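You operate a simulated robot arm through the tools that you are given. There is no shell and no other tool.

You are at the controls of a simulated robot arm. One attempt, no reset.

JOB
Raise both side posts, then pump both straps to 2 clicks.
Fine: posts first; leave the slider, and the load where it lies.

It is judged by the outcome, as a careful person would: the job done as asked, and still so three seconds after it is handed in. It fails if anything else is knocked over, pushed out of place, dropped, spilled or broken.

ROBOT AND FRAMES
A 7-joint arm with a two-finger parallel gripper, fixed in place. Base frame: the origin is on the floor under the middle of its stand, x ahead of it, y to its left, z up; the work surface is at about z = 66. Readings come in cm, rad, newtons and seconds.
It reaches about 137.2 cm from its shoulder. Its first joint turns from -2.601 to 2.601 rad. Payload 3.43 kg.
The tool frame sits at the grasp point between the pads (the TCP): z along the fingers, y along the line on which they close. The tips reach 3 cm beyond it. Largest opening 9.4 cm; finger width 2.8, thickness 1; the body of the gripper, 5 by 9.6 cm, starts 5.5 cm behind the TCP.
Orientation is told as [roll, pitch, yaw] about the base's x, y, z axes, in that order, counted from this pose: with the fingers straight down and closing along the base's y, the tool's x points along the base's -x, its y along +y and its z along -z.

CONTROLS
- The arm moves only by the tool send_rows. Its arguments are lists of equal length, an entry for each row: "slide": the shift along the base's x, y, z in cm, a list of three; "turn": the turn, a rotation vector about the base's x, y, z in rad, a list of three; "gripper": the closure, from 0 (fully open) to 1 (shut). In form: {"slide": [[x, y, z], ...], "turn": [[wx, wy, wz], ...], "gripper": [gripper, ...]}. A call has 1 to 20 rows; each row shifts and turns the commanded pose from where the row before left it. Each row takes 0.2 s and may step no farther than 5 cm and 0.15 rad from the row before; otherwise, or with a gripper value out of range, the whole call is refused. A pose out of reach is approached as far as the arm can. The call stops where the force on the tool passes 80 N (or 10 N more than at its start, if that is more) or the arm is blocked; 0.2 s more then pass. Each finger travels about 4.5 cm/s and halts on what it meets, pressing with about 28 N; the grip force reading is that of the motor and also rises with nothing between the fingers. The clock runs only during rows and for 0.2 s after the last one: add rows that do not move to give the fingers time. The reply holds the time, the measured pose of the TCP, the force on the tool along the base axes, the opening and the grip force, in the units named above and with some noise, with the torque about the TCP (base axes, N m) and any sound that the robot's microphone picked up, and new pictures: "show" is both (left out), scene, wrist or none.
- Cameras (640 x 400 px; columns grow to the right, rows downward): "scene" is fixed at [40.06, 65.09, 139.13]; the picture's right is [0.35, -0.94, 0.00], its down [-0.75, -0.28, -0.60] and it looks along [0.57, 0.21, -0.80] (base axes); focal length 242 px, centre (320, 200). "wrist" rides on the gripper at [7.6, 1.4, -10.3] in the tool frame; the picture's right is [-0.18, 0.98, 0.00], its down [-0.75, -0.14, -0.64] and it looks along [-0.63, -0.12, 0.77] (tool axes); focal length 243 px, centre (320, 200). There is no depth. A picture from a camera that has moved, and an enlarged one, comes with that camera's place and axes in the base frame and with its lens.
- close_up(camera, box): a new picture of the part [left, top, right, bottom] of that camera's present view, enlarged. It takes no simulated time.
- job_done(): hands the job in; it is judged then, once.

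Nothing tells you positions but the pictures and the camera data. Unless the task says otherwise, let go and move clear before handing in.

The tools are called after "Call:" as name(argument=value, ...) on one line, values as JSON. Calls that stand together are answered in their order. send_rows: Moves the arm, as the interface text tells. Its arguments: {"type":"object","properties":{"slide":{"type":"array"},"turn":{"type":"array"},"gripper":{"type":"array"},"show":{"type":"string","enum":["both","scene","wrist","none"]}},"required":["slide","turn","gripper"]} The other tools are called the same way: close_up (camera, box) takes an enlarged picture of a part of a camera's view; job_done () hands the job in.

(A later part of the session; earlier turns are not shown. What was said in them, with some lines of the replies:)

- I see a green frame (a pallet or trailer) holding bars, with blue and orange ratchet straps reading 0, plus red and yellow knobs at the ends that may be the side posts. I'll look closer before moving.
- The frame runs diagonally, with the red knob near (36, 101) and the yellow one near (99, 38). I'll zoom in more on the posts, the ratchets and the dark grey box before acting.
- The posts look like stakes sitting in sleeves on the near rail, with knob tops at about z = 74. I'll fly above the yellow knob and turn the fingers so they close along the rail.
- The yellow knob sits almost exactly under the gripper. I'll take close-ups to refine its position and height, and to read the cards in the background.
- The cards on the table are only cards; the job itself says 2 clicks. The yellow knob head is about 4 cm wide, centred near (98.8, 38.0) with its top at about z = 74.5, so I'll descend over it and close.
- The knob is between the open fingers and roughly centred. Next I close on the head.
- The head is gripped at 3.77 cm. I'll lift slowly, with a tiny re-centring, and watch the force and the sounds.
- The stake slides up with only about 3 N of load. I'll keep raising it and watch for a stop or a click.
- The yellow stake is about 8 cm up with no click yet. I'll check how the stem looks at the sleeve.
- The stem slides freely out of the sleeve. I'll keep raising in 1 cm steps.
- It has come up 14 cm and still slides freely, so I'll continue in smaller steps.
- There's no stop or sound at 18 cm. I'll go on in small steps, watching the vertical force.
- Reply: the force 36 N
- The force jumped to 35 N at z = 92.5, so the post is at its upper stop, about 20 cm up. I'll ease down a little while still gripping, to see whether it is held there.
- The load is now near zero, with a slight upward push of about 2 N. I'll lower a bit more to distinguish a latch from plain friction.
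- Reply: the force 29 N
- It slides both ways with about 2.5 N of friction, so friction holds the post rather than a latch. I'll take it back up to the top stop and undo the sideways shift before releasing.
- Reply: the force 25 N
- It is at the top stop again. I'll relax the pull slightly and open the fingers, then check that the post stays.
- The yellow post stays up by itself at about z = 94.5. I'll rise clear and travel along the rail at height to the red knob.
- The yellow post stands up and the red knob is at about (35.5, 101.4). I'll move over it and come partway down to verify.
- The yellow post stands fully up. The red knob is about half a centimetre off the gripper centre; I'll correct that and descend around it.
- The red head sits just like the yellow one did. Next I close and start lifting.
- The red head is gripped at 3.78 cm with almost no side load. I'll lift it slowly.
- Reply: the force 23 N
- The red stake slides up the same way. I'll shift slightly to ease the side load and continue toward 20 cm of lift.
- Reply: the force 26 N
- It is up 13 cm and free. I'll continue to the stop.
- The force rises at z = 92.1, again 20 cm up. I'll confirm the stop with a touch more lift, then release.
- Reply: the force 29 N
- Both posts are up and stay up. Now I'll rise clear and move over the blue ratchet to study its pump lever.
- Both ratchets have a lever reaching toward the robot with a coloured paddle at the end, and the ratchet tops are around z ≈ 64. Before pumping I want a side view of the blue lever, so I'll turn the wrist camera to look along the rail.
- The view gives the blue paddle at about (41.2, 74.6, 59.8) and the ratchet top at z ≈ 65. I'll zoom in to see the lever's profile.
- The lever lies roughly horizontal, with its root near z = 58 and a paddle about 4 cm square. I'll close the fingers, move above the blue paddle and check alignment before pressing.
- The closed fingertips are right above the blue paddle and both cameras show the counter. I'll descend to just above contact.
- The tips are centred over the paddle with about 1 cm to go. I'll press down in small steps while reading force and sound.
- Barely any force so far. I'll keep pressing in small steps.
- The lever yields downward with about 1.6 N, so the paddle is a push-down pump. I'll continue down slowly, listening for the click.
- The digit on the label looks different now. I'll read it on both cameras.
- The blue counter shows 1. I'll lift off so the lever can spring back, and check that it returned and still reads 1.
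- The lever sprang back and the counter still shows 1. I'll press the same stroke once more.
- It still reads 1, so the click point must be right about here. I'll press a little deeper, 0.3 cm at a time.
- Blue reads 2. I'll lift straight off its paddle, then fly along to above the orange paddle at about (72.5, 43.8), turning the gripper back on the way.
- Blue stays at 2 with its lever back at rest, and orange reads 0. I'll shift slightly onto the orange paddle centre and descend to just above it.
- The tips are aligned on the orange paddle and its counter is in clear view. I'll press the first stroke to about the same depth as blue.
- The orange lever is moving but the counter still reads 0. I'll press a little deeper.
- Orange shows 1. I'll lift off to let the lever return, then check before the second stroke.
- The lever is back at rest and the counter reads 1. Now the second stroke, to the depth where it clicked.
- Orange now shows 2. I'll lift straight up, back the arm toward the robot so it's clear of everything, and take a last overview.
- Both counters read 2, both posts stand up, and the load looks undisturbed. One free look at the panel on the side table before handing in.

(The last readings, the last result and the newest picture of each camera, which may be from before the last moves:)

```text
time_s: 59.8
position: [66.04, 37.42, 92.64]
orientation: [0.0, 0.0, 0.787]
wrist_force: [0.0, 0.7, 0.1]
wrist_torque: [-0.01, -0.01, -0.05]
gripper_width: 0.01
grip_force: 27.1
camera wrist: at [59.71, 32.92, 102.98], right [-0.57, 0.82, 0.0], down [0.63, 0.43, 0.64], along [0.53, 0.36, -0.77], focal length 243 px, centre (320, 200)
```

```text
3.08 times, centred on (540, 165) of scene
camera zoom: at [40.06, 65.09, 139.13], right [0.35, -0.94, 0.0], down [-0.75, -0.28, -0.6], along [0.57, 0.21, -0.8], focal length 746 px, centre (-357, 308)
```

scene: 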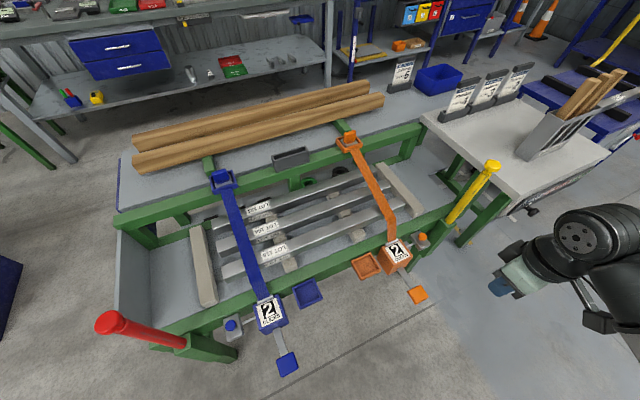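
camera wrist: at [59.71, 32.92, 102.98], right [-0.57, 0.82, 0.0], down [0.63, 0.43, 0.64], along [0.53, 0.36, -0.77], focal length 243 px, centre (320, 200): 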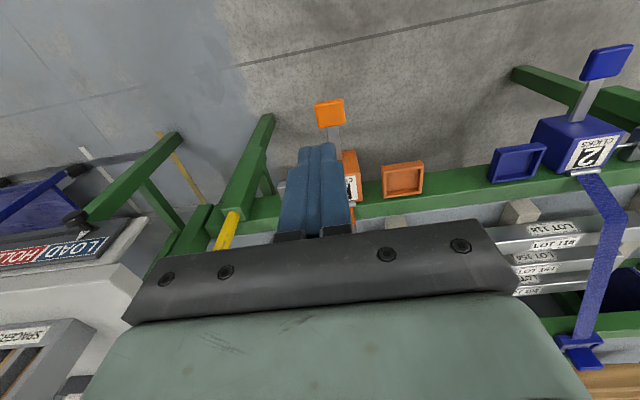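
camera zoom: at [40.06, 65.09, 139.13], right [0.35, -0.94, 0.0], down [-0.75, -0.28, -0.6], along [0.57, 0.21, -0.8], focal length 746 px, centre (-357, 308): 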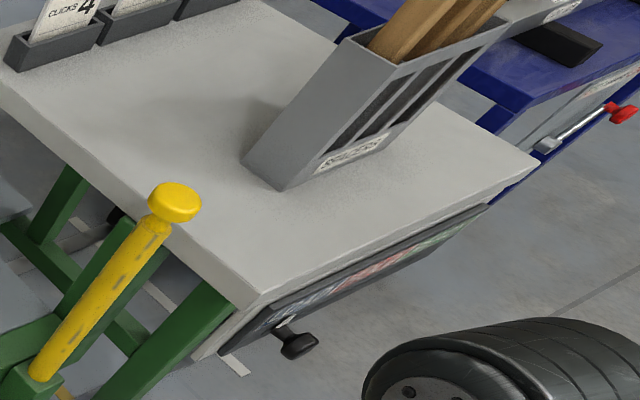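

The panel is the LOAD/HOLD/… slider and it is still at LOAD, untouched as asked. The posts are up, both straps read 2 and the arm is clear, so I'm handing the job in.

Call:
job_done()

```text
The job is handed in.
```

Both side posts are raised and both straps now read 2 clicks. I did the posts first, then the straps, and the job is handed in.

- **Posts:** The yellow and red posts each came up about 20 cm to their top stops. Friction holds them there, with no latch, and both were still fully up in the last picture.
- **Straps:** I pumped each lever twice. Both levers sprang back to rest and the counters still read 2 after I lifted off.
- **Left alone:** I didn't touch the slider, which still points to LOAD, or the load, which looks undisturbed.

The arm is clear of the work. I saw nothing else moved or knocked over.
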